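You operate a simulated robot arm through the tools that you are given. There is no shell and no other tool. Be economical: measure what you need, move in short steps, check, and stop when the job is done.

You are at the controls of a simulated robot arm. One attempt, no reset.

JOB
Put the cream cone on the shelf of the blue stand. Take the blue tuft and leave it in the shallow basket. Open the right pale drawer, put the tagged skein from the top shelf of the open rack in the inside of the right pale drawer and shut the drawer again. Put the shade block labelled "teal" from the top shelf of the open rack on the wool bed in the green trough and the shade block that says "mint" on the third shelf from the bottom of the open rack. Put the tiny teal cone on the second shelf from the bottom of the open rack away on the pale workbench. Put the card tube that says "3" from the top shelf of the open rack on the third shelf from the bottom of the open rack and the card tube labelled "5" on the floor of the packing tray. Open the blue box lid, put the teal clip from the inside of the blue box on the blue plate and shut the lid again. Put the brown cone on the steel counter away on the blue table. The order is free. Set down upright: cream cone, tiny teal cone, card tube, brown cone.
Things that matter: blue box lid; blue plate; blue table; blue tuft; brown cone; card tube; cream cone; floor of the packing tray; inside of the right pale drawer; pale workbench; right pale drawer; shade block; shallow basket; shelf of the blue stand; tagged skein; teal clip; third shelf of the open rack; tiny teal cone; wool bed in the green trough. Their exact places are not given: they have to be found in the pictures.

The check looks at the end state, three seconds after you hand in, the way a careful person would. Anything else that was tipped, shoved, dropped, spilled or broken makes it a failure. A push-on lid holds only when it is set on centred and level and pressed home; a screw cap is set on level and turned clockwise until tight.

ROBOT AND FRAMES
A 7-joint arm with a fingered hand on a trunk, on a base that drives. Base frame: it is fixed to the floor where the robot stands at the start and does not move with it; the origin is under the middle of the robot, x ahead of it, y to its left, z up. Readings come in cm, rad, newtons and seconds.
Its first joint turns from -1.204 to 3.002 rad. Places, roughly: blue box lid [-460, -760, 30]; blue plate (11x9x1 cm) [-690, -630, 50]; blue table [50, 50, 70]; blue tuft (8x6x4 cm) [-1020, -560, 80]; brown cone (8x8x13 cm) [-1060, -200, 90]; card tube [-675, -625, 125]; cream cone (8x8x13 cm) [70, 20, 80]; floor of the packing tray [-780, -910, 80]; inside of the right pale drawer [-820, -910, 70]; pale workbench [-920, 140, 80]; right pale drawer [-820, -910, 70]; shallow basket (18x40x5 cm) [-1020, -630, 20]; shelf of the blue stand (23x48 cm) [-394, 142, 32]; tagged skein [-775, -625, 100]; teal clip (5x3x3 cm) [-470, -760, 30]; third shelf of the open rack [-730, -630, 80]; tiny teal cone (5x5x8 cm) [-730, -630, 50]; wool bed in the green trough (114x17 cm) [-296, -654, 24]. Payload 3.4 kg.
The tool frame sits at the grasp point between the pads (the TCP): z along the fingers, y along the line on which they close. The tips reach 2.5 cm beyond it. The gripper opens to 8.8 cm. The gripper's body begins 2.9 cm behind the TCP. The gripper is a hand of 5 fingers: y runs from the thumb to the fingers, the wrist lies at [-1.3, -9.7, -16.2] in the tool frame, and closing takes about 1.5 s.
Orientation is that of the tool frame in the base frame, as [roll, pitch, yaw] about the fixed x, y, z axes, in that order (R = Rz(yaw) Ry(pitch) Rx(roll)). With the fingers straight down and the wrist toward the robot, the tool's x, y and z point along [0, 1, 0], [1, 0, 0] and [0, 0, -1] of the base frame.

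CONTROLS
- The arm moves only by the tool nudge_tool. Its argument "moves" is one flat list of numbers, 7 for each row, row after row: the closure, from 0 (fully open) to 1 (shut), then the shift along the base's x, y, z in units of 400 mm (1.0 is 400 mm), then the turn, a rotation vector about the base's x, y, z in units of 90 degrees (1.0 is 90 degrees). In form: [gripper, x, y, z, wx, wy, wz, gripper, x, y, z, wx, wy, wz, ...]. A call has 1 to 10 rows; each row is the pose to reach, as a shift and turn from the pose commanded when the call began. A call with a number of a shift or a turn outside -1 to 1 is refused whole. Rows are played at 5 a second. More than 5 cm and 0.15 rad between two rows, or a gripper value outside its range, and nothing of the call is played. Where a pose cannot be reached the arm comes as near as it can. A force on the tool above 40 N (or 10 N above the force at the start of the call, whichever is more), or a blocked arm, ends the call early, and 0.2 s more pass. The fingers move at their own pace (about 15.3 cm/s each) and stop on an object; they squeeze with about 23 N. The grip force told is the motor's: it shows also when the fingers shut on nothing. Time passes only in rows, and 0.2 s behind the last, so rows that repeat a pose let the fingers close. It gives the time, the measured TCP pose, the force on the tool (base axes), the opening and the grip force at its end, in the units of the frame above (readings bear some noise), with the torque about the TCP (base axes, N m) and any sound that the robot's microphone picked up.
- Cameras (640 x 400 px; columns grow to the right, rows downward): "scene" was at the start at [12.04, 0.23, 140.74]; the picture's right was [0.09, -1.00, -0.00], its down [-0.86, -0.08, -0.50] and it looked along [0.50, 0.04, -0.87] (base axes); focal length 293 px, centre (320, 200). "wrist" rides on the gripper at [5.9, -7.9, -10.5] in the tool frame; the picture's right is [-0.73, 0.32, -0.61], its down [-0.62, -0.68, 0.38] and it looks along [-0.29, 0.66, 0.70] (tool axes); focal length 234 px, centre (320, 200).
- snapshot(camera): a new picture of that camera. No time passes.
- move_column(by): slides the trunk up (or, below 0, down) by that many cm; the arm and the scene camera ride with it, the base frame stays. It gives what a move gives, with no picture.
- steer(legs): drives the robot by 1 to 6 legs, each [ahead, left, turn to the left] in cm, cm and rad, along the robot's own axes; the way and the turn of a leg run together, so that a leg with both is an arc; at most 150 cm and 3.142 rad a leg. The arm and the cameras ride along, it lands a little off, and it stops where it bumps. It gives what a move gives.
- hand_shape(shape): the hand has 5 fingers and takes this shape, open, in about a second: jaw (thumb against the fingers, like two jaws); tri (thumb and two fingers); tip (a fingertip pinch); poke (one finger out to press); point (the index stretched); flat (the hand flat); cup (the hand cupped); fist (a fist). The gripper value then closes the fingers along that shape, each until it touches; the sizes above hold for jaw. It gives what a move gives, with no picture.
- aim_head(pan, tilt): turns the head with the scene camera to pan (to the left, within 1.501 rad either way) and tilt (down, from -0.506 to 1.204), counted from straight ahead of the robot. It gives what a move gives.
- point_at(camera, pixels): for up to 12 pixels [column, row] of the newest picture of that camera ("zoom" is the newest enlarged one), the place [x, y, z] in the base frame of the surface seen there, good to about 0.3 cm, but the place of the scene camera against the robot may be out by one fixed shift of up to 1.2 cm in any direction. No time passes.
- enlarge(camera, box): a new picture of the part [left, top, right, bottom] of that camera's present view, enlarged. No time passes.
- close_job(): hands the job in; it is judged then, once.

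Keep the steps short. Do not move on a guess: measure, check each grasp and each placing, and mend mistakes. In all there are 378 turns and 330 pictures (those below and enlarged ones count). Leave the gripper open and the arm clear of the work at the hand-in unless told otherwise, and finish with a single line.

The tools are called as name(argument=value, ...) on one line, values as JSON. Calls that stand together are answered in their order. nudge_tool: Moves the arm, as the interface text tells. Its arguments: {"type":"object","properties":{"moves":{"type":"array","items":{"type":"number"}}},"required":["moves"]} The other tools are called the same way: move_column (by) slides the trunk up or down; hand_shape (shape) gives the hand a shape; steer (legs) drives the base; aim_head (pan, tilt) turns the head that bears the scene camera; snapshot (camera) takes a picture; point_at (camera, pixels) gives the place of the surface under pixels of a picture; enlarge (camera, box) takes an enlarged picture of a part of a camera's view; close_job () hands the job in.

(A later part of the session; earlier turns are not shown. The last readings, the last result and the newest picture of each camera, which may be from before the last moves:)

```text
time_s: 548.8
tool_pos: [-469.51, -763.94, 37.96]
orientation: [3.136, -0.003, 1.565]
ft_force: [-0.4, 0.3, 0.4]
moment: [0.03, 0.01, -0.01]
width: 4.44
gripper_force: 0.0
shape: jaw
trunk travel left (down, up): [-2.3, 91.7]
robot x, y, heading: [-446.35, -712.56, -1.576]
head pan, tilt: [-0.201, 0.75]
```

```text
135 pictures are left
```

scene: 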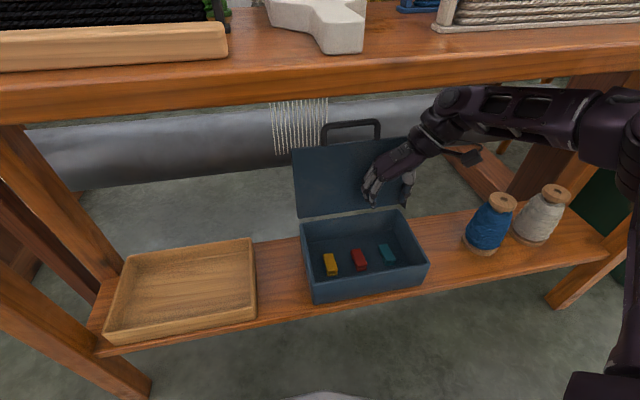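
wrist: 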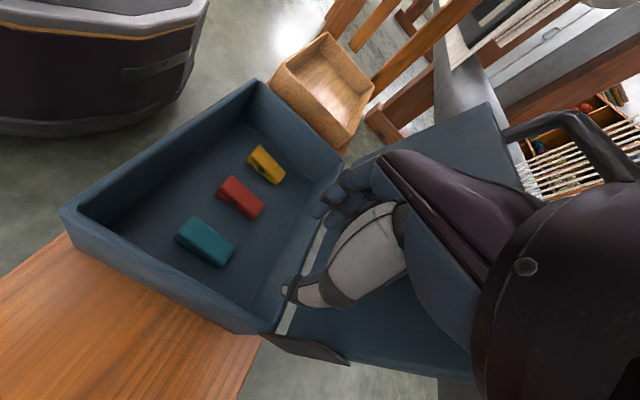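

Lid is further back. Return to y -759 and lower in steps.

nudge_tool(moves=[0.5, 0, 0.06, 0, 0, 0, 0, 0.5, 0.005, 0.125, 0, 0, 0, 0, 0.5, 0.005, 0.125, -0.06, 0, 0, 0, 0.5, 0.005, 0.125, -0.12, 0, 0, 0])

snapshot(camera="wrist")

snapshot(camera="scene")

```text
time_s: 549.8
tool_pos: [-469.57, -758.86, 32.88]
orientation: [3.135, -0.002, 1.565]
ft_force: [0.0, -0.5, -0.6]
moment: [0.01, 0.04, 0.01]
width: 4.44
gripper_force: 0.0
shape: jaw
trunk travel left (down, up): [-2.3, 91.7]
robot x, y, heading: [-446.74, -712.53, -1.572]
head pan, tilt: [-0.201, 0.75]
```

```text
134 pictures are left
```

wrist: 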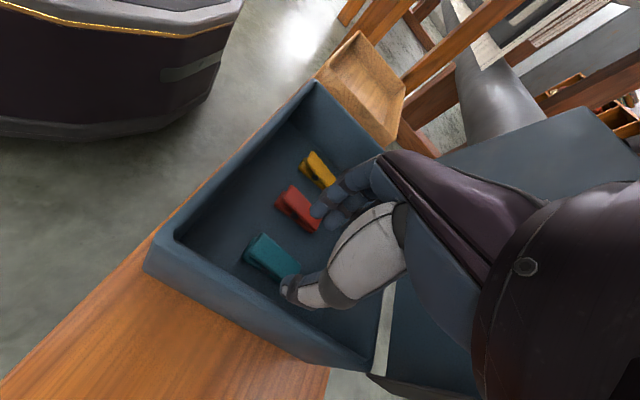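

```text
133 pictures are left
```

scene: 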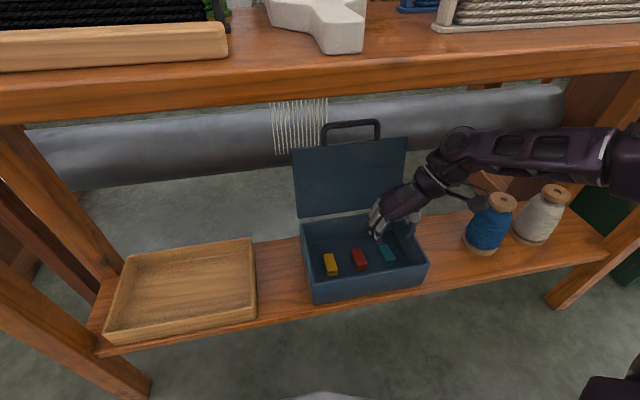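

Clip is exactly under the TCP. Lower 3 cm and look, then to the floor.

nudge_tool(moves=[0.5, 0, 0, -0.04, 0, 0, 0, 0.5, 0, 0, -0.075, 0, 0, 0])

snapshot(camera="wrist")

```text
time_s: 550.4
tool_pos: [-469.47, -759.0, 30.0]
orientation: [3.135, -0.001, 1.566]
ft_force: [5.7, -1.1, 2.8]
moment: [-0.02, 0.17, 0.04]
width: 4.1
gripper_force: 0.0
shape: jaw
trunk travel left (down, up): [-2.3, 91.7]
robot x, y, heading: [-446.89, -712.67, -1.568]
head pan, tilt: [-0.201, 0.75]
```

```text
132 pictures are left
```

wrist: 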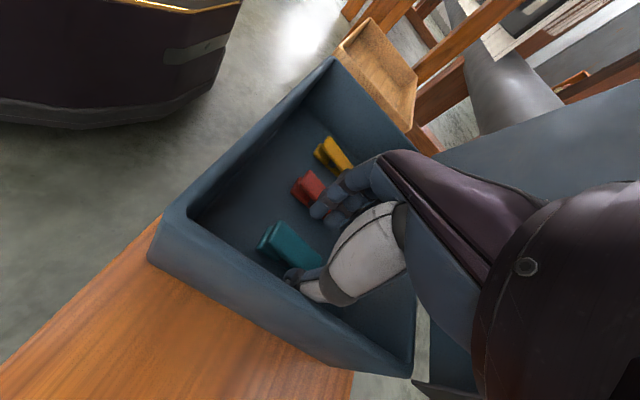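

Thumb touches the right wall lightly; narrow the opening a bit and continue down.

nudge_tool(moves=[0.57, 0.008, 0, 0, 0, 0, 0, 0.57, 0.008, 0, -0.02, 0, 0, 0, 0.57, 0.008, 0, -0.045, 0, 0, 0, 0.57, 0.008, 0, -0.068, 0, 0, 0])

snapshot(camera="wrist")

```text
time_s: 551.4
tool_pos: [-469.18, -758.75, 27.32]
orientation: [3.137, 0.001, 1.564]
ft_force: [2.3, 0.0, 0.8]
moment: [-0.03, 0.04, 0.03]
width: 3.74
gripper_force: 0.1
shape: jaw
trunk travel left (down, up): [-2.3, 91.7]
robot x, y, heading: [-446.95, -712.77, -1.57]
head pan, tilt: [-0.201, 0.75]
```

```text
131 pictures are left
```

wrist: 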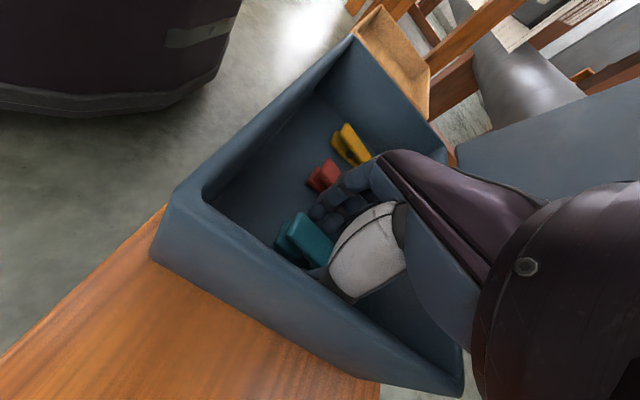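

Fingers straddle the teal clip without disturbing the red. Close.

nudge_tool(moves=[1, 0, 0, 0, 0, 0, 0, 1, 0, 0, 0, 0, 0, 0, 1, 0, 0, 0, 0, 0, 0, 1, 0, 0, 0, 0, 0, 0, 1, 0, 0, 0, 0, 0, 0, 1, 0, 0, 0, 0, 0, 0])

nudge_tool(moves=[1, 0, 0, 0.06, 0, 0, 0, 1, 0, 0, 0.12, 0, 0, 0, 1, 0, 0, 0.2, 0, 0, 0])

snapshot(camera="wrist")

```text
time_s: 552.8
tool_pos: [-469.1, -758.72, 27.46]
orientation: [3.138, -0.003, 1.562]
ft_force: [-0.6, 0.4, 0.5]
moment: [0.04, 0.01, -0.03]
width: 1.63
gripper_force: 22.9
shape: jaw
trunk travel left (down, up): [-2.3, 91.7]
robot x, y, heading: [-446.91, -712.65, -1.575]
head pan, tilt: [-0.201, 0.75]
```

```text
time_s: 553.5
tool_pos: [-469.23, -758.78, 35.24]
orientation: [3.137, -0.005, 1.566]
ft_force: [0.8, -0.3, 0.7]
moment: [-0.01, 0.03, -0.01]
width: 1.61
gripper_force: 22.9
shape: jaw
trunk travel left (down, up): [-2.3, 91.7]
robot x, y, heading: [-447.02, -712.48, -1.571]
head pan, tilt: [-0.201, 0.75]
```

```text
130 pictures are left
```

wrist: 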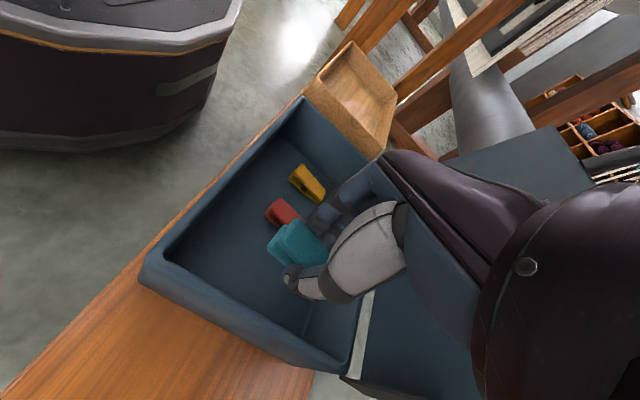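

Clip held. Raise 3 cm more and back out.

nudge_tool(moves=[1, 0, 0.02, 0.06, 0, 0, 0, 1, 0, 0.1, 0.06, 0, 0, 0])

steer(legs=[[-32, 0, 0]])

move_column(by=40)

snapshot(camera="scene")

move_column(by=30)

```text
time_s: 554.1
tool_pos: [-469.18, -754.71, 37.54]
orientation: [3.137, -0.003, 1.565]
ft_force: [0.0, -0.1, 0.0]
moment: [-0.01, -0.03, 0.0]
width: 1.6
gripper_force: 23.0
shape: jaw
trunk travel left (down, up): [-2.3, 91.7]
robot x, y, heading: [-446.69, -712.7, -1.573]
head pan, tilt: [-0.201, 0.75]
```

```text
time_s: 556.3
tool_pos: [-469.07, -722.36, 37.52]
orientation: [3.135, -0.005, 1.565]
ft_force: [-0.2, -0.2, 0.0]
moment: [0.01, -0.02, -0.02]
width: 1.61
gripper_force: 23.0
shape: jaw
trunk travel left (down, up): [-2.3, 91.7]
robot x, y, heading: [-446.3, -680.18, -1.572]
head pan, tilt: [-0.201, 0.75]
```

```text
time_s: 560.1
tool_pos: [-469.24, -722.37, 77.58]
orientation: [3.135, -0.002, 1.565]
ft_force: [0.0, -0.4, 0.0]
moment: [-0.03, 0.01, -0.07]
width: 1.61
gripper_force: 23.6
shape: jaw
trunk travel left (down, up): [-42.3, 51.7]
robot x, y, heading: [-446.75, -680.02, -1.571]
head pan, tilt: [-0.201, 0.75]
```

```text
129 pictures are left
```

scene: 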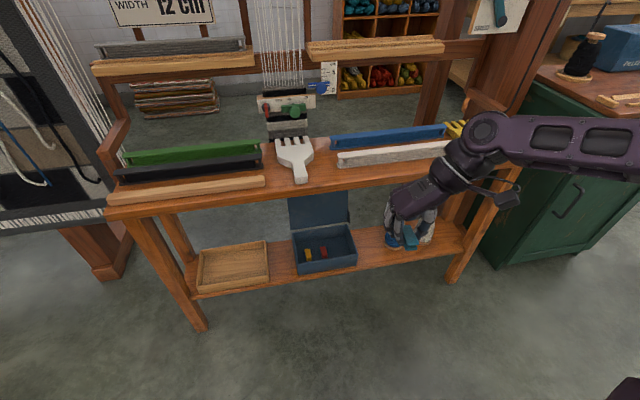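

```text
time_s: 563.1
tool_pos: [-469.18, -722.44, 107.61]
orientation: [3.135, -0.002, 1.565]
ft_force: [-0.7, 0.7, -0.6]
moment: [-0.01, 0.04, 0.0]
width: 1.59
gripper_force: 23.5
shape: jaw
trunk travel left (down, up): [-72.3, 21.7]
robot x, y, heading: [-446.75, -680.18, -1.57]
head pan, tilt: [-0.201, 0.75]
```

Turn to face north, raise, and go along the aisle to the rack's second shelf (blue plate).

move_column(by=20)

steer(legs=[[0, 0, 3.14], [-12, 0, 0], [0, 110, 0], [0, 100, 0]])

snapshot(camera="wrist")

```text
time_s: 565.3
tool_pos: [-469.19, -722.42, 127.64]
orientation: [3.134, -0.002, 1.566]
ft_force: [-0.9, -0.2, 0.1]
moment: [-0.02, 0.02, 0.01]
width: 1.6
gripper_force: 23.4
shape: jaw
trunk travel left (down, up): [-92.3, 1.7]
robot x, y, heading: [-446.69, -680.13, -1.575]
head pan, tilt: [-0.201, 0.75]
```

```text
time_s: 584.0
tool_pos: [-636.6, -653.35, 127.45]
orientation: [3.134, 0.0, -1.546]
ft_force: [-0.8, -0.3, -1.3]
moment: [0.05, 0.0, -0.01]
width: 1.61
gripper_force: 23.3
shape: jaw
trunk travel left (down, up): [-92.3, 1.7]
robot x, y, heading: [-658.0, -696.22, 1.605]
head pan, tilt: [-0.201, 0.75]
```

```text
128 pictures are left
```

wrist: 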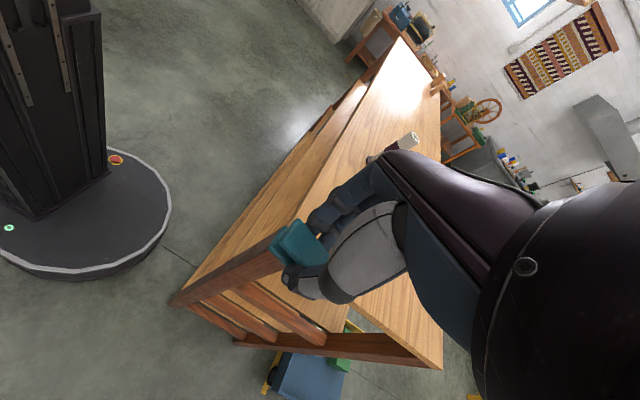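

steer(legs=[[-42, 0, -0.035], [0, 54, 0]])

nudge_tool(moves=[1, 0, 0, 0, 0.083, 0, 0, 1, 0, 0, 0, 0.166, 0, 0, 1, 0, 0, 0, 0.25, 0, 0, 1, 0, 0, 0, 0.333, 0, 0, 1, 0, 0, 0, 0.416, 0, 0, 1, 0, 0, 0, 0.5, 0, 0])

move_column(by=-40)

move_column(by=-33)

snapshot(camera="scene")

snapshot(camera="wrist")

```text
time_s: 589.2
tool_pos: [-687.3, -695.03, 127.6]
orientation: [3.134, -0.002, -1.597]
ft_force: [0.2, -0.1, 0.5]
moment: [0.04, -0.01, -0.01]
width: 1.6
gripper_force: 22.7
shape: jaw
trunk travel left (down, up): [-92.3, 1.7]
robot x, y, heading: [-710.64, -736.7, 1.553]
head pan, tilt: [-0.201, 0.75]
```

```text
time_s: 590.6
tool_pos: [-687.48, -695.01, 127.52]
orientation: [3.11, 0.786, -1.608]
ft_force: [0.6, -0.6, 0.5]
moment: [-0.02, 0.0, 0.0]
width: 1.59
gripper_force: 22.6
shape: jaw
trunk travel left (down, up): [-92.3, 1.7]
robot x, y, heading: [-710.78, -736.86, 1.548]
head pan, tilt: [-0.201, 0.75]
```

```text
time_s: 594.5
tool_pos: [-687.46, -694.92, 87.52]
orientation: [3.109, 0.783, -1.608]
ft_force: [-0.3, 0.0, -0.2]
moment: [-0.03, 0.02, -0.02]
width: 1.58
gripper_force: 23.4
shape: jaw
trunk travel left (down, up): [-52.3, 41.7]
robot x, y, heading: [-710.9, -736.61, 1.549]
head pan, tilt: [-0.201, 0.75]
```

```text
time_s: 597.7
tool_pos: [-687.45, -694.98, 54.54]
orientation: [3.11, 0.785, -1.608]
ft_force: [-0.9, -0.7, 0.3]
moment: [0.0, -0.01, 0.0]
width: 1.59
gripper_force: 23.2
shape: jaw
trunk travel left (down, up): [-19.3, 74.7]
robot x, y, heading: [-710.8, -737.11, 1.544]
head pan, tilt: [-0.201, 0.75]
```

```text
127 pictures are left
```

scene: 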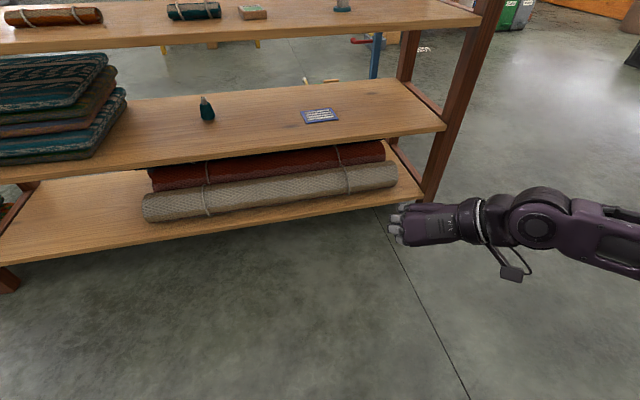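

```text
126 pictures are left
```

wrist: 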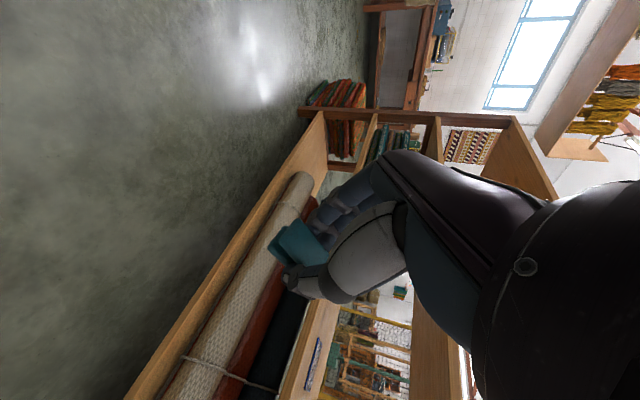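

enlarge(camera="scene", box=[280, 85, 360, 140])

point_at(camera="scene", pixels=[[301, 112], [333, 109], [338, 119], [305, 123], [320, 116], [207, 108], [320, 135], [200, 115]])

```text
7.27 times, centred on (320, 112) of scene
```

zoom: 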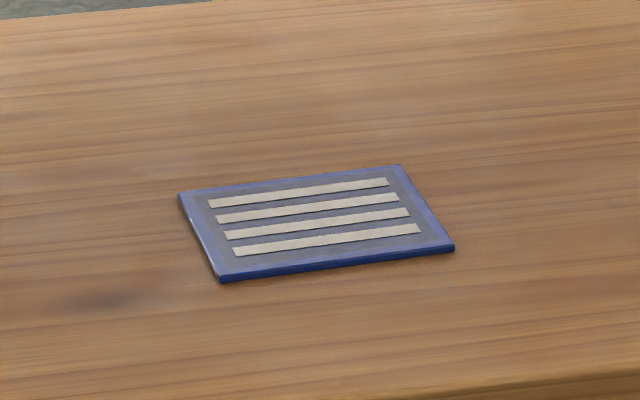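

```text
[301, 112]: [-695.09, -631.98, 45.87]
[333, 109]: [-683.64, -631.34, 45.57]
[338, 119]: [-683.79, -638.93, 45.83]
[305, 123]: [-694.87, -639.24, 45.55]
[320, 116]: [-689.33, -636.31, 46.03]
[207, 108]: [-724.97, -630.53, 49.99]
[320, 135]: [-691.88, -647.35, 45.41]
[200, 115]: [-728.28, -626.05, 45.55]
```

Plate centre (-689.4,-635.4), z≈45.7. Drive ahead 54 and shift.

steer(legs=[[53, 0.5, 0.02]])

snapshot(camera="wrist")

snapshot(camera="scene")

```text
time_s: 600.8
tool_pos: [-687.98, -642.13, 54.54]
orientation: [3.108, 0.783, -1.589]
ft_force: [0.2, 0.1, 0.1]
moment: [0.03, -0.01, 0.0]
width: 1.6
gripper_force: 22.7
shape: jaw
trunk travel left (down, up): [-19.3, 74.7]
robot x, y, heading: [-710.23, -684.41, 1.569]
head pan, tilt: [-0.201, 0.75]
```

```text
124 pictures are left
```

wrist: 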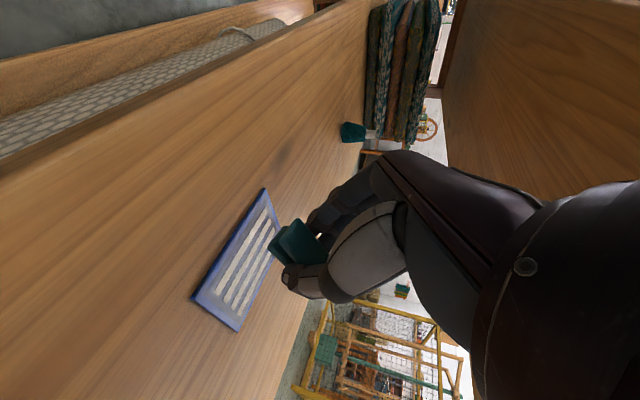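

```text
123 pictures are left
```

scene: 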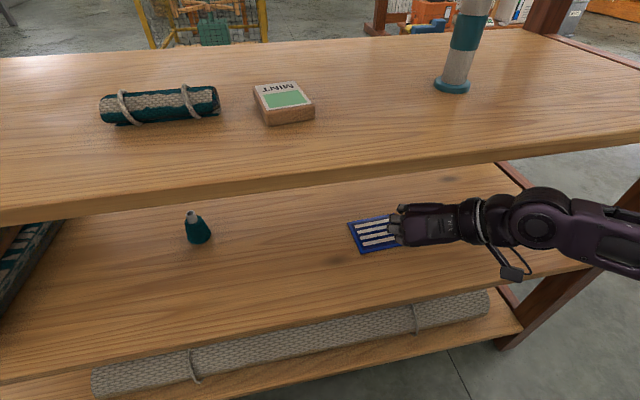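

point_at(camera="wrist", pixels=[[262, 190], [195, 298], [237, 330], [250, 260], [290, 240], [278, 250], [300, 262]])

```text
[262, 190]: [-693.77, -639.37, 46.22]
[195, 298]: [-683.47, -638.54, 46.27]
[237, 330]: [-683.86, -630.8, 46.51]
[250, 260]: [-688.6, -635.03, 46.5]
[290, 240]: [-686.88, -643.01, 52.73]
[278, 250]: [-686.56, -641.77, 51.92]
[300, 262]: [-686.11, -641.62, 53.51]
```

Shift (−1.8, +6.3) and lower to contact.

nudge_tool(moves=[1, -0.02, 0.08, 0, 0, 0, 0, 1, -0.04, 0.15, 0, 0, 0, 0, 1, -0.04, 0.15, -0.05, 0, 0, 0, 1, -0.04, 0.15, -0.085, 0, 0, 0])

nudge_tool(moves=[1, 0, 0, -0.015, 0, 0, 0, 1, 0, 0, -0.03, 0, 0, 0])

snapshot(camera="wrist")

```text
time_s: 601.8
tool_pos: [-689.53, -636.09, 51.11]
orientation: [3.109, 0.782, -1.589]
ft_force: [0.6, -0.2, 0.1]
moment: [-0.02, 0.01, -0.01]
width: 1.57
gripper_force: 23.4
shape: jaw
trunk travel left (down, up): [-19.3, 74.7]
robot x, y, heading: [-710.66, -684.68, 1.576]
head pan, tilt: [-0.201, 0.75]
```

```text
time_s: 602.4
tool_pos: [-689.63, -636.07, 49.9]
orientation: [3.11, 0.781, -1.588]
ft_force: [-0.6, 0.5, 0.5]
moment: [-0.01, 0.02, 0.0]
width: 1.57
gripper_force: 22.2
shape: jaw
trunk travel left (down, up): [-19.3, 74.7]
robot x, y, heading: [-710.76, -684.4, 1.566]
head pan, tilt: [-0.201, 0.75]
```

```text
122 pictures are left
```

wrist: 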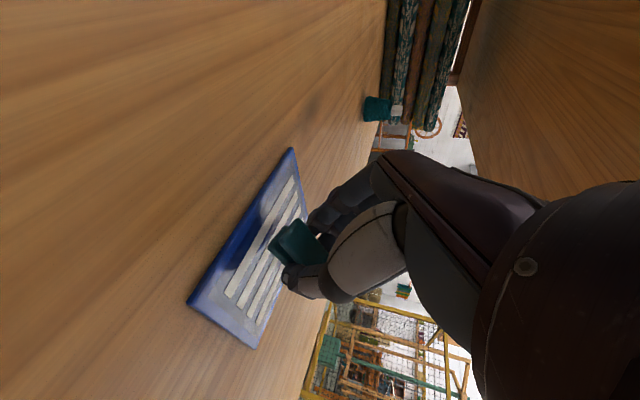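

nudge_tool(moves=[1, 0, 0, -0.015, 0, 0, 0, 1, 0, 0, -0.03, 0, 0, 0])

snapshot(camera="wrist")

```text
time_s: 603.0
tool_pos: [-689.63, -635.96, 49.15]
orientation: [3.111, 0.793, -1.587]
ft_force: [-4.2, 7.3, 20.6]
moment: [0.21, -0.09, 0.08]
width: 1.58
gripper_force: 23.1
shape: jaw
trunk travel left (down, up): [-19.3, 74.7]
robot x, y, heading: [-710.85, -684.31, 1.568]
head pan, tilt: [-0.201, 0.75]
```

```text
121 pictures are left
```

wrist: 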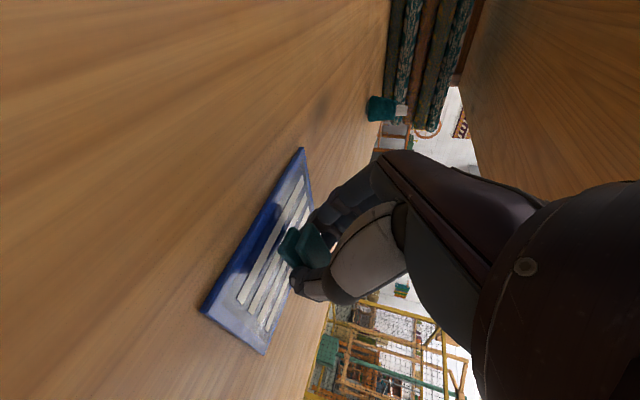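

Contact with the plate. Relax and open slowly, then back out.

nudge_tool(moves=[1, 0, 0, 0.012, 0, 0, 0, 0.85, 0, 0, 0.012, 0, 0, 0, 0.7, 0, 0, 0.012, 0, 0, 0, 0.6, 0, 0, 0.012, 0, 0, 0, 0.5, 0, 0, 0.012, 0, 0, 0, 0.5, 0, 0, 0.012, 0, 0, 0])

snapshot(camera="wrist")

```text
time_s: 604.4
tool_pos: [-689.59, -636.09, 49.15]
orientation: [3.109, 0.782, -1.59]
ft_force: [0.1, -0.5, 0.5]
moment: [0.02, -0.02, -0.02]
width: 4.36
gripper_force: 0.0
shape: jaw
trunk travel left (down, up): [-19.3, 74.7]
robot x, y, heading: [-710.51, -684.02, 1.565]
head pan, tilt: [-0.201, 0.75]
```

```text
120 pictures are left
```

wrist: 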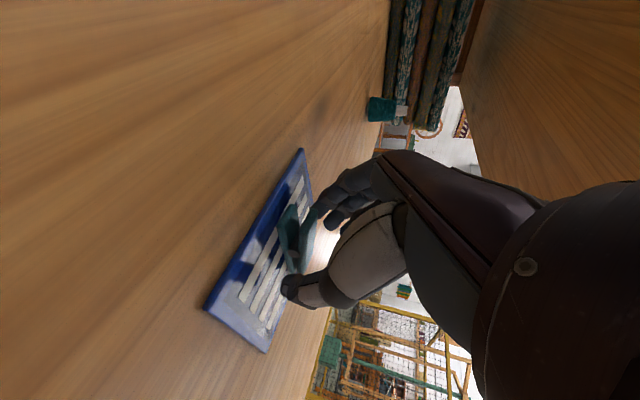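

nudge_tool(moves=[0.5, 0, -0.02, 0.04, 0, 0, 0, 0.5, 0, -0.06, 0.09, 0, 0, 0, 0.5, 0, -0.15, 0.1, 0, 0, 0])

steer(legs=[[-45, 0, 0]])

snapshot(camera="scene")

enlarge(camera="scene", box=[280, 85, 360, 140])

```text
time_s: 605.2
tool_pos: [-689.78, -642.31, 53.3]
orientation: [3.111, 0.784, -1.586]
ft_force: [0.7, 0.4, -0.2]
moment: [0.01, -0.02, -0.01]
width: 4.34
gripper_force: 0.0
shape: jaw
trunk travel left (down, up): [-19.3, 74.7]
robot x, y, heading: [-710.72, -684.64, 1.572]
head pan, tilt: [-0.201, 0.75]
```

```text
time_s: 607.9
tool_pos: [-689.75, -687.51, 53.33]
orientation: [3.111, 0.783, -1.595]
ft_force: [0.3, -0.3, -0.1]
moment: [-0.01, 0.01, 0.04]
width: 4.38
gripper_force: 0.0
shape: jaw
trunk travel left (down, up): [-19.3, 74.7]
robot x, y, heading: [-710.91, -729.49, 1.559]
head pan, tilt: [-0.201, 0.75]
```

```text
119 pictures are left
```

scene: 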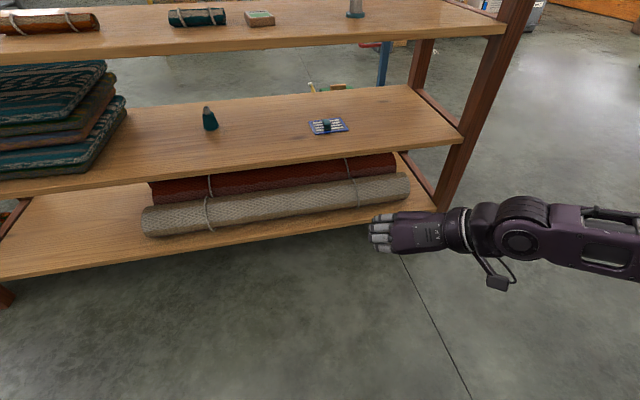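

```text
7.27 times, centred on (320, 112) of scene
```

zoom: 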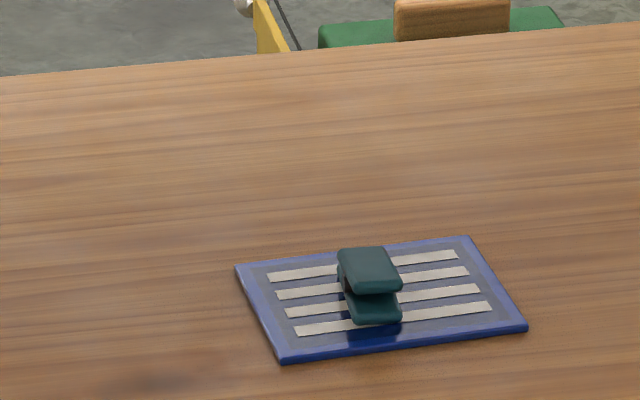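

The clip sits on the plate. Now return to shut the box lid: point the tool down again and turn south.

move_column(by=40)

nudge_tool(moves=[0, 0, 0, 0, -0.083, 0, 0, 0, 0, 0, 0, -0.166, 0, 0, 0, 0, 0, 0, -0.25, 0, 0, 0, 0, 0, 0, -0.333, 0, 0, 0, 0, 0, 0, -0.416, 0, 0, 0, 0, 0, 0, -0.5, 0, 0])

nudge_tool(moves=[0, 0, -0.01, 0, 0, 0, -0.095, 0, 0, -0.02, 0, 0, 0, -0.19, 0, 0, -0.03, 0, 0, 0, -0.285, 0, 0, -0.04, 0, 0, 0, -0.38, 0, 0, -0.05, 0, 0, 0, -0.475, 0, 0, -0.06, 0, 0, 0, -0.57, 0, 0, -0.07, 0, 0, 0, -0.665, 0, 0, -0.08, 0, 0, 0, -0.76, 0, 0, -0.09, 0, 0, 0, -0.855, 0, 0, -0.1, 0, 0, 0, -0.95])

move_column(by=15)

steer(legs=[[0, 0, 3.14], [-36, 0, 0], [0, 130, 0], [0, 138, 0]])

snapshot(camera="scene")

```text
time_s: 611.7
tool_pos: [-689.74, -687.59, 93.25]
orientation: [3.111, 0.783, -1.596]
ft_force: [0.1, 0.0, -0.3]
moment: [0.0, 0.01, 0.0]
width: 4.36
gripper_force: 0.1
shape: jaw
trunk travel left (down, up): [-59.3, 34.7]
robot x, y, heading: [-710.91, -729.46, 1.557]
head pan, tilt: [-0.201, 0.75]
```

```text
time_s: 613.1
tool_pos: [-689.78, -687.57, 93.25]
orientation: [3.127, -0.005, -1.589]
ft_force: [-0.6, 0.6, -0.4]
moment: [-0.04, 0.0, -0.01]
width: 8.77
gripper_force: 0.1
shape: jaw
trunk travel left (down, up): [-59.3, 34.7]
robot x, y, heading: [-710.77, -729.45, 1.561]
head pan, tilt: [-0.201, 0.75]
```

```text
time_s: 615.3
tool_pos: [-689.28, -690.48, 93.29]
orientation: [3.128, -0.002, -3.082]
ft_force: [0.5, 0.0, 0.0]
moment: [-0.02, -0.01, 0.04]
width: 8.78
gripper_force: 0.1
shape: jaw
out of reach, approached as far as the arm can: row 10
trunk travel left (down, up): [-59.3, 34.7]
robot x, y, heading: [-711.11, -729.77, 1.563]
head pan, tilt: [-0.201, 0.75]
```

```text
time_s: 617.1
tool_pos: [-689.18, -690.52, 108.18]
orientation: [3.127, -0.002, -3.08]
ft_force: [-0.2, -1.4, 0.8]
moment: [0.04, 0.01, -0.03]
width: 8.8
gripper_force: 0.1
shape: jaw
trunk travel left (down, up): [-74.3, 19.7]
robot x, y, heading: [-711.08, -729.74, 1.563]
head pan, tilt: [-0.201, 0.75]
```

```text
time_s: 639.4
tool_pos: [-465.38, -725.32, 108.34]
orientation: [3.127, -0.004, 0.089]
ft_force: [1.4, -0.3, -0.3]
moment: [0.05, 0.02, 0.01]
width: 8.8
gripper_force: 0.1
shape: jaw
trunk travel left (down, up): [-74.3, 19.7]
robot x, y, heading: [-444.69, -685.76, -1.555]
head pan, tilt: [-0.201, 0.75]
```

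```text
117 pictures are left
```

scene: 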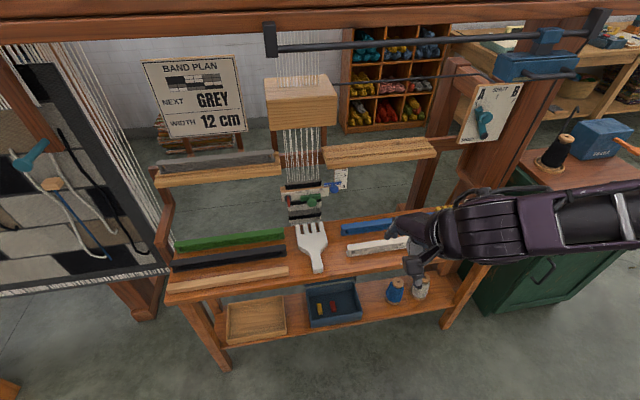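

Back 20, lower the trunk, then tilt the tool forward to 71°.

steer(legs=[[-20, 0, -0.015]])

move_column(by=-40)

move_column(by=-30)

nudge_tool(moves=[0, 0, 0, 0.03, -0.087, 0, 0, 0, 0, 0, 0.06, -0.175, 0, -0.01, 0, 0, 0, 0.09, -0.262, 0, -0.015, 0, 0, 0, 0.12, -0.35, 0, -0.02, 0, 0, 0, 0.15, -0.437, 0, -0.025, 0, 0, 0, 0.18, -0.525, 0, -0.03, 0, 0, 0, 0.21, -0.612, 0, -0.035, 0, 0, 0, 0.23, -0.7, 0, -0.04, 0, 0, 0, 0.25, -0.78, 0, -0.045])

snapshot(camera="scene")

snapshot(camera="wrist")

```text
time_s: 641.0
tool_pos: [-466.24, -705.26, 108.19]
orientation: [3.128, -0.005, 0.072]
ft_force: [0.5, 0.8, -0.8]
moment: [0.01, 0.0, 0.0]
width: 8.76
gripper_force: 0.1
shape: jaw
trunk travel left (down, up): [-74.3, 19.7]
robot x, y, heading: [-445.12, -666.16, -1.573]
head pan, tilt: [-0.201, 0.75]
```

```text
time_s: 644.9
tool_pos: [-466.26, -705.09, 68.19]
orientation: [3.128, -0.003, 0.072]
ft_force: [-0.3, 0.3, 0.7]
moment: [0.0, 0.0, 0.02]
width: 8.8
gripper_force: 0.0
shape: jaw
trunk travel left (down, up): [-34.3, 59.7]
robot x, y, heading: [-444.98, -666.21, -1.571]
head pan, tilt: [-0.201, 0.75]
```

```text
time_s: 647.9
tool_pos: [-466.27, -705.13, 38.22]
orientation: [3.127, -0.003, 0.072]
ft_force: [-0.3, -0.2, -0.3]
moment: [0.0, -0.06, 0.06]
width: 8.78
gripper_force: 0.1
shape: jaw
trunk travel left (down, up): [-4.3, 89.7]
robot x, y, heading: [-445.14, -665.99, -1.565]
head pan, tilt: [-0.201, 0.75]
```

```text
time_s: 649.9
tool_pos: [-470.31, -708.46, 46.71]
orientation: [1.904, 0.029, -0.021]
ft_force: [-0.6, 0.9, -0.2]
moment: [0.0, 0.0, 0.02]
width: 8.81
gripper_force: 0.0
shape: jaw
out of reach, approached as far as the arm can: row 1, 2, 3, 4, 5, 6, 7, 8, 9
trunk travel left (down, up): [-4.3, 89.7]
robot x, y, heading: [-445.02, -665.97, -1.57]
head pan, tilt: [-0.201, 0.75]
```

```text
116 pictures are left
```

scene: 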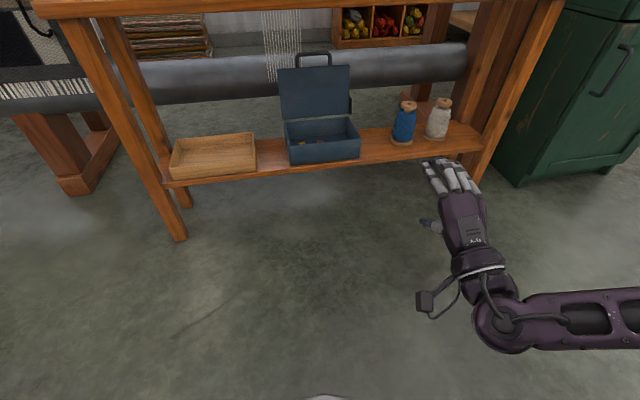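

```text
115 pictures are left
```

wrist: 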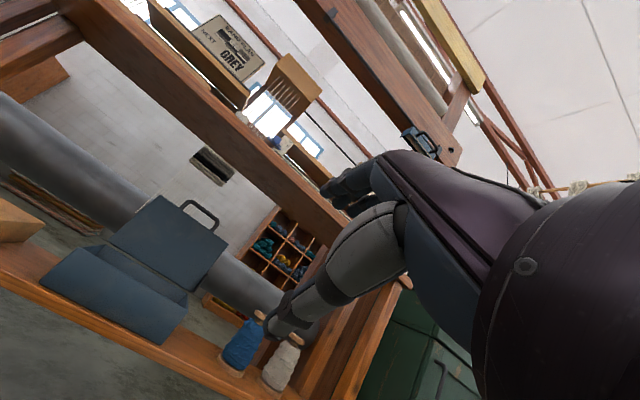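

point_at(camera="wrist", pixels=[[195, 207], [185, 203], [213, 218], [170, 240], [155, 200]])

point_at(camera="scene", pixels=[[314, 53], [299, 57], [329, 55], [314, 100], [281, 70], [348, 68]])

```text
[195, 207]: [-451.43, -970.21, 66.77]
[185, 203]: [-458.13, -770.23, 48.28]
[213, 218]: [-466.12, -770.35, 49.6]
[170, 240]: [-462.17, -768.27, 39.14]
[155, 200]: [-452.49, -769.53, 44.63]
```

```text
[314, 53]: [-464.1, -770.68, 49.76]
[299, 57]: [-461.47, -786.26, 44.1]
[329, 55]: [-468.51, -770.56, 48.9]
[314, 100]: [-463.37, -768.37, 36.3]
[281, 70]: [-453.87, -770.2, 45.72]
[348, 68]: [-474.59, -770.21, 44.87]
```

Handle bar now at y -770.6, z 49.5 (lid ~100°). Align: raise 6.5, drive ahead 38, shift x.

move_column(by=7)

steer(legs=[[38, 0, 0]])

nudge_tool(moves=[0.68, 0.08, -0.02, 0, 0, 0, 0, 0.68, 0.155, -0.05, 0, 0, 0, 0, 0.68, 0.155, -0.1, 0, 0, 0, 0, 0.68, 0.155, -0.13, 0, 0, 0, 0])

snapshot(camera="scene")

snapshot(camera="wrist")

```text
time_s: 650.9
tool_pos: [-470.28, -708.42, 53.7]
orientation: [1.905, 0.029, -0.022]
ft_force: [0.3, -0.1, -0.2]
moment: [-0.01, -0.02, 0.02]
width: 8.82
gripper_force: 0.1
shape: jaw
trunk travel left (down, up): [-11.3, 82.7]
robot x, y, heading: [-445.45, -665.57, -1.571]
head pan, tilt: [-0.201, 0.75]
```

```text
time_s: 653.4
tool_pos: [-470.41, -746.44, 53.65]
orientation: [1.904, 0.03, -0.03]
ft_force: [-0.1, -0.4, 0.5]
moment: [0.02, -0.02, -0.03]
width: 8.79
gripper_force: 0.0
shape: jaw
trunk travel left (down, up): [-11.3, 82.7]
robot x, y, heading: [-444.7, -703.9, -1.57]
head pan, tilt: [-0.201, 0.75]
```

```text
time_s: 654.4
tool_pos: [-468.8, -750.96, 56.5]
orientation: [1.907, 0.029, -0.023]
ft_force: [1.2, -0.4, -0.7]
moment: [0.06, -0.04, -0.02]
width: 2.85
gripper_force: 0.2
shape: jaw
out of reach, approached as far as the arm can: row 1, 2, 3, 4
trunk travel left (down, up): [-11.3, 82.7]
robot x, y, heading: [-445.1, -703.8, -1.574]
head pan, tilt: [-0.201, 0.75]
```

```text
114 pictures are left
```

scene: 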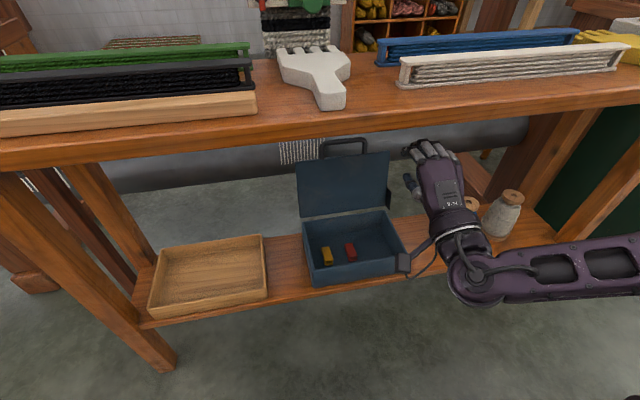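

```text
113 pictures are left
```

wrist: 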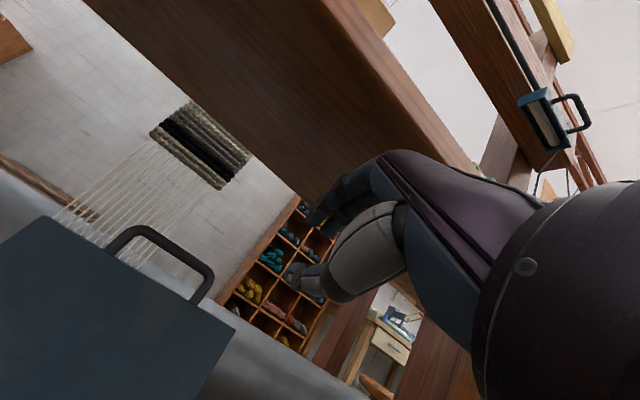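

Too close for this orientation; back the base 12 cm and reach further out instead.

steer(legs=[[-13, 0, 0]])

nudge_tool(moves=[0.68, 0.03, -0.1, -0.02, 0, 0, 0, 0.68, 0.06, -0.2, -0.04, 0, 0, 0, 0.68, 0.09, -0.3, -0.06, 0, 0, 0, 0.68, 0.12, -0.4, -0.08, 0, 0, 0, 0.68, 0.12, -0.48, -0.08, 0, 0, 0])

snapshot(camera="wrist")

```text
time_s: 655.6
tool_pos: [-468.81, -737.83, 56.46]
orientation: [1.906, 0.031, -0.024]
ft_force: [-0.5, -0.1, 0.6]
moment: [0.05, 0.0, -0.03]
width: 2.84
gripper_force: 0.0
shape: jaw
trunk travel left (down, up): [-11.3, 82.7]
robot x, y, heading: [-444.75, -691.18, -1.574]
head pan, tilt: [-0.201, 0.75]
```

```text
time_s: 656.8
tool_pos: [-465.18, -755.54, 55.24]
orientation: [1.911, 0.031, -0.024]
ft_force: [0.2, -0.3, 0.5]
moment: [0.0, -0.01, 0.0]
width: 2.86
gripper_force: 0.1
shape: jaw
out of reach, approached as far as the arm can: row 1, 2, 3, 4, 5
trunk travel left (down, up): [-11.3, 82.7]
robot x, y, heading: [-444.88, -690.7, -1.572]
head pan, tilt: [-0.201, 0.75]
```

```text
112 pictures are left
```

wrist: 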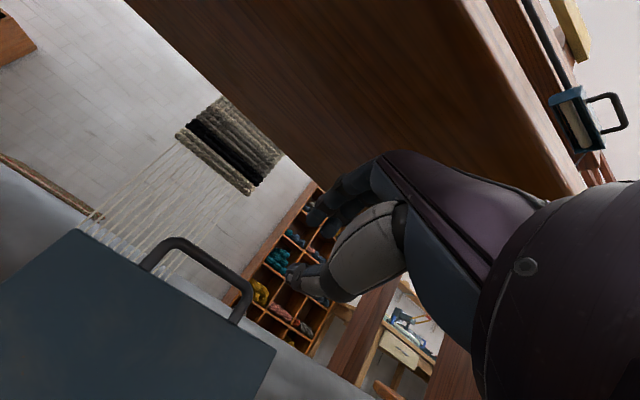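

Lower the trunk 5 and drive in 13 (keeping the arm pose).

move_column(by=-5)

steer(legs=[[8, 0, 0]])

snapshot(camera="wrist")

snapshot(camera="scene")

```text
time_s: 657.8
tool_pos: [-464.98, -755.42, 50.32]
orientation: [1.91, 0.03, -0.022]
ft_force: [0.1, -0.3, 0.6]
moment: [0.02, -0.01, -0.01]
width: 2.86
gripper_force: 0.1
shape: jaw
trunk travel left (down, up): [-6.3, 87.7]
robot x, y, heading: [-444.95, -691.03, -1.568]
head pan, tilt: [-0.201, 0.75]
```

```text
time_s: 658.8
tool_pos: [-465.38, -763.09, 50.34]
orientation: [1.91, 0.031, -0.024]
ft_force: [0.4, -0.5, -0.1]
moment: [-0.08, -0.02, 0.0]
width: 2.85
gripper_force: 0.1
shape: jaw
trunk travel left (down, up): [-6.3, 87.7]
robot x, y, heading: [-444.96, -699.07, -1.571]
head pan, tilt: [-0.201, 0.75]
```

```text
111 pictures are left
```

wrist: 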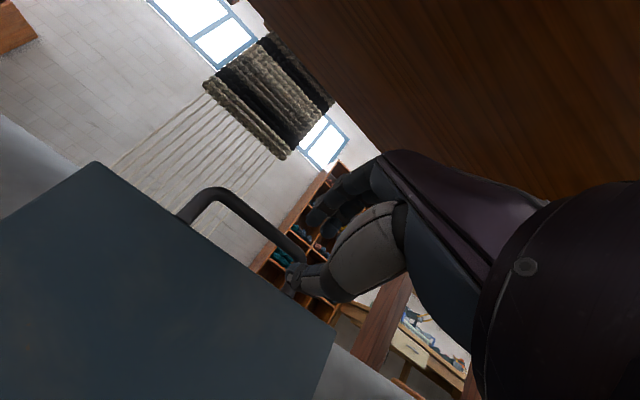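

```text
110 pictures are left
```

scene: 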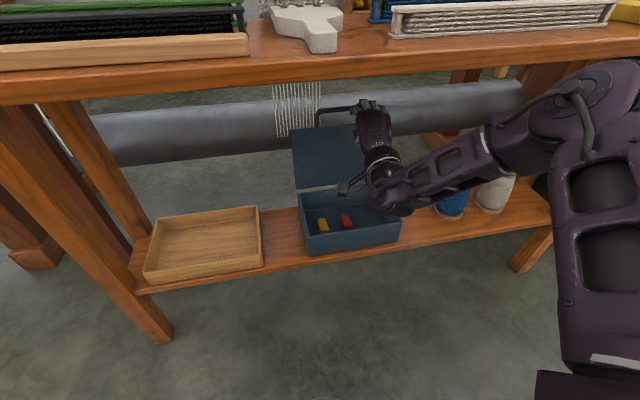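

The bar lines up with the gap. 6 cm further.

steer(legs=[[6, 0, 0]])

snapshot(camera="wrist")

```text
time_s: 659.8
tool_pos: [-465.36, -769.23, 50.27]
orientation: [1.91, 0.031, -0.026]
ft_force: [-0.1, -0.5, 0.2]
moment: [-0.02, 0.0, 0.01]
width: 2.84
gripper_force: 0.1
shape: jaw
trunk travel left (down, up): [-6.3, 87.7]
robot x, y, heading: [-445.19, -704.94, -1.578]
head pan, tilt: [-0.201, 0.75]
```

```text
109 pictures are left
```

wrist: 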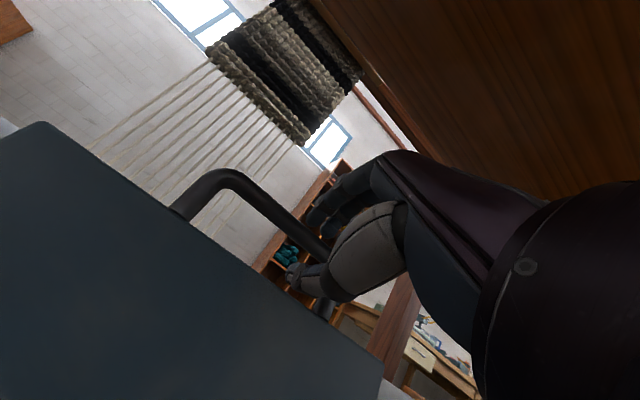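

Bar is between fingers and thumb. Close.

nudge_tool(moves=[1, 0, 0, 0, 0, 0, 0, 1, 0, 0, 0, 0, 0, 0, 1, 0, 0, 0, 0, 0, 0, 1, 0, 0, 0, 0, 0, 0, 1, 0, 0, 0, 0, 0, 0])

nudge_tool(moves=[1, 0, 0.04, 0, 0, 0, 0, 1, 0, 0.09, 0.003, 0, 0, 0, 1, 0, 0.14, 0.003, 0, 0, 0])

snapshot(camera="scene")

```text
time_s: 661.0
tool_pos: [-465.25, -769.26, 50.27]
orientation: [1.908, 0.031, -0.025]
ft_force: [-1.5, 0.2, 0.6]
moment: [0.0, 0.09, -0.01]
width: 0.61
gripper_force: 22.4
shape: jaw
trunk travel left (down, up): [-6.3, 87.7]
robot x, y, heading: [-444.98, -705.05, -1.576]
head pan, tilt: [-0.201, 0.75]
```

```text
time_s: 661.8
tool_pos: [-465.6, -763.91, 50.88]
orientation: [1.92, 0.034, -0.012]
ft_force: [13.9, -0.8, -10.7]
moment: [0.12, 0.03, 0.24]
width: 0.61
gripper_force: 22.9
shape: jaw
out of reach, approached as far as the arm can: row 2, 3
trunk travel left (down, up): [-6.3, 87.7]
robot x, y, heading: [-445.14, -704.64, -1.573]
head pan, tilt: [-0.201, 0.75]
```

```text
108 pictures are left
```

scene: 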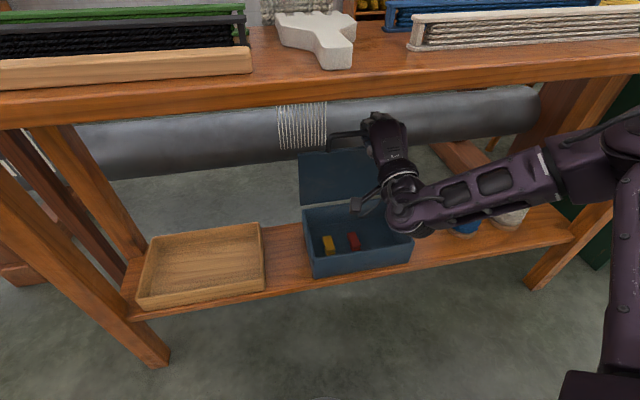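

Lid comes along (≈90°). Keep the arm and back the base in small steps, lowering along the arc.

steer(legs=[[-4, 0, 0]])

nudge_tool(moves=[1, 0.0, 0, -0.03, 0, 0, 0, 1, 0.0, 0.03, -0.06, 0, 0, 0])

steer(legs=[[-4, 0, 0]])

snapshot(camera="scene")

```text
time_s: 662.6
tool_pos: [-465.96, -760.01, 50.86]
orientation: [1.922, 0.032, -0.02]
ft_force: [7.4, -7.9, -25.6]
moment: [0.23, 0.03, 0.1]
width: 0.42
gripper_force: 23.0
shape: jaw
trunk travel left (down, up): [-6.3, 87.7]
robot x, y, heading: [-445.38, -700.91, -1.571]
head pan, tilt: [-0.201, 0.75]
```

```text
time_s: 663.2
tool_pos: [-466.69, -759.24, 50.18]
orientation: [1.926, 0.036, -0.009]
ft_force: [22.6, -4.5, -10.7]
moment: [0.01, -0.01, 0.29]
width: 0.47
gripper_force: 22.7
shape: jaw
out of reach, approached as far as the arm can: row 1, 2
trunk travel left (down, up): [-6.3, 87.7]
robot x, y, heading: [-444.66, -700.53, -1.572]
head pan, tilt: [-0.201, 0.75]
```

```text
time_s: 664.1
tool_pos: [-467.15, -755.02, 50.25]
orientation: [1.92, 0.034, -0.021]
ft_force: [-0.2, 0.2, 0.1]
moment: [0.0, -0.01, -0.01]
width: 0.47
gripper_force: 22.9
shape: jaw
trunk travel left (down, up): [-6.3, 87.7]
robot x, y, heading: [-444.99, -696.71, -1.576]
head pan, tilt: [-0.201, 0.75]
```

```text
107 pictures are left
```

scene: 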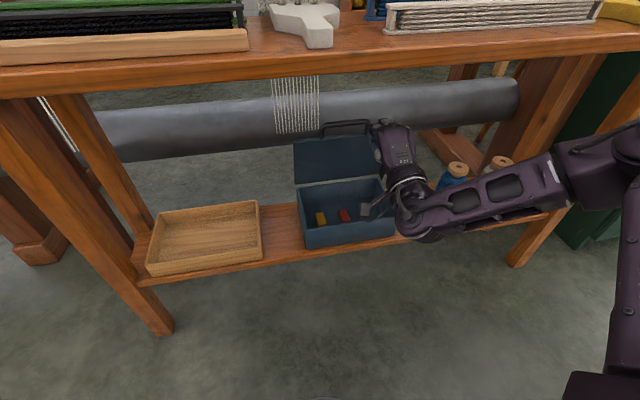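

The bar slipped out; check the lid's angle.

point_at(camera="scene", pixels=[[335, 129], [325, 132], [360, 123], [330, 160], [300, 143], [330, 178]])

enlarge(camera="scene", box=[270, 90, 450, 250])

snapshot(camera="wrist")

```text
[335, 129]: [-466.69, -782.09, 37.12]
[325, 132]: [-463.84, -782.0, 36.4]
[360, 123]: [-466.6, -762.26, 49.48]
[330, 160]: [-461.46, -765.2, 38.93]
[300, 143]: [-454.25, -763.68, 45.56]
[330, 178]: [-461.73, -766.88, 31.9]
```

```text
2.50 times, centred on (360, 170) of scene
```

zoom: 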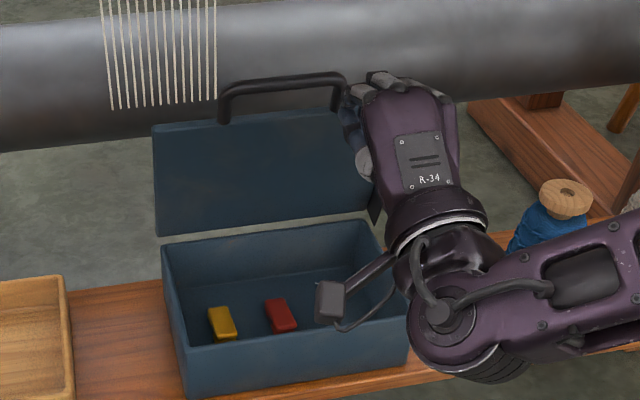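

```text
105 pictures are left
```

wrist: 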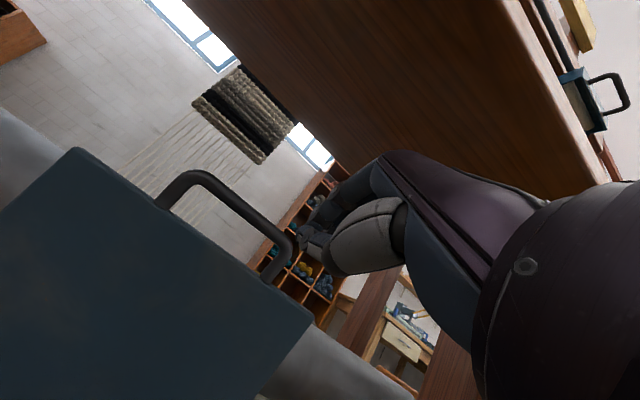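

Lid at ~79°, bar at (y -762.3, z 49.5). Back the base 6 cm and re-pinch the bar with the arm extended.

nudge_tool(moves=[0.68, 0, 0, 0, 0, 0, 0, 0.68, 0, 0.0, 0, 0, 0, 0])

steer(legs=[[-6, 0, 0]])

nudge_tool(moves=[0.68, 0.03, -0.06, 0, 0, 0, 0, 0.68, 0.06, -0.13, -0.005, 0, 0, 0, 0.68, 0.065, -0.2, -0.005, 0, 0, 0, 0.68, 0.065, -0.27, -0.005, 0, 0, 0, 0.68, 0.065, -0.31, -0.005, 0, 0, 0])

snapshot(camera="wrist")

```text
time_s: 664.7
tool_pos: [-467.16, -755.04, 50.38]
orientation: [1.92, 0.033, -0.019]
ft_force: [-0.2, -1.0, 0.1]
moment: [-0.02, -0.02, 0.02]
width: 2.78
gripper_force: 0.0
shape: jaw
trunk travel left (down, up): [-6.3, 87.7]
robot x, y, heading: [-445.32, -697.01, -1.573]
head pan, tilt: [-0.201, 0.75]
```

```text
time_s: 665.7
tool_pos: [-467.01, -749.03, 50.26]
orientation: [1.92, 0.033, -0.019]
ft_force: [-1.1, -0.5, -0.6]
moment: [0.0, 0.01, 0.03]
width: 2.79
gripper_force: 0.1
shape: jaw
trunk travel left (down, up): [-6.3, 87.7]
robot x, y, heading: [-445.47, -690.25, -1.569]
head pan, tilt: [-0.201, 0.75]
```

```text
time_s: 666.9
tool_pos: [-466.27, -758.93, 52.46]
orientation: [1.922, 0.033, -0.019]
ft_force: [-0.5, -0.4, 0.0]
moment: [0.02, 0.0, 0.0]
width: 2.79
gripper_force: 0.0
shape: jaw
out of reach, approached as far as the arm can: row 3, 4, 5
trunk travel left (down, up): [-6.3, 87.7]
robot x, y, heading: [-444.96, -690.87, -1.571]
head pan, tilt: [-0.201, 0.75]
```

```text
104 pictures are left
```

wrist: 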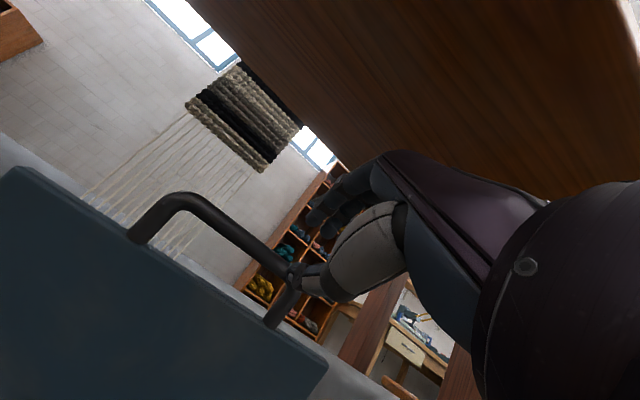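

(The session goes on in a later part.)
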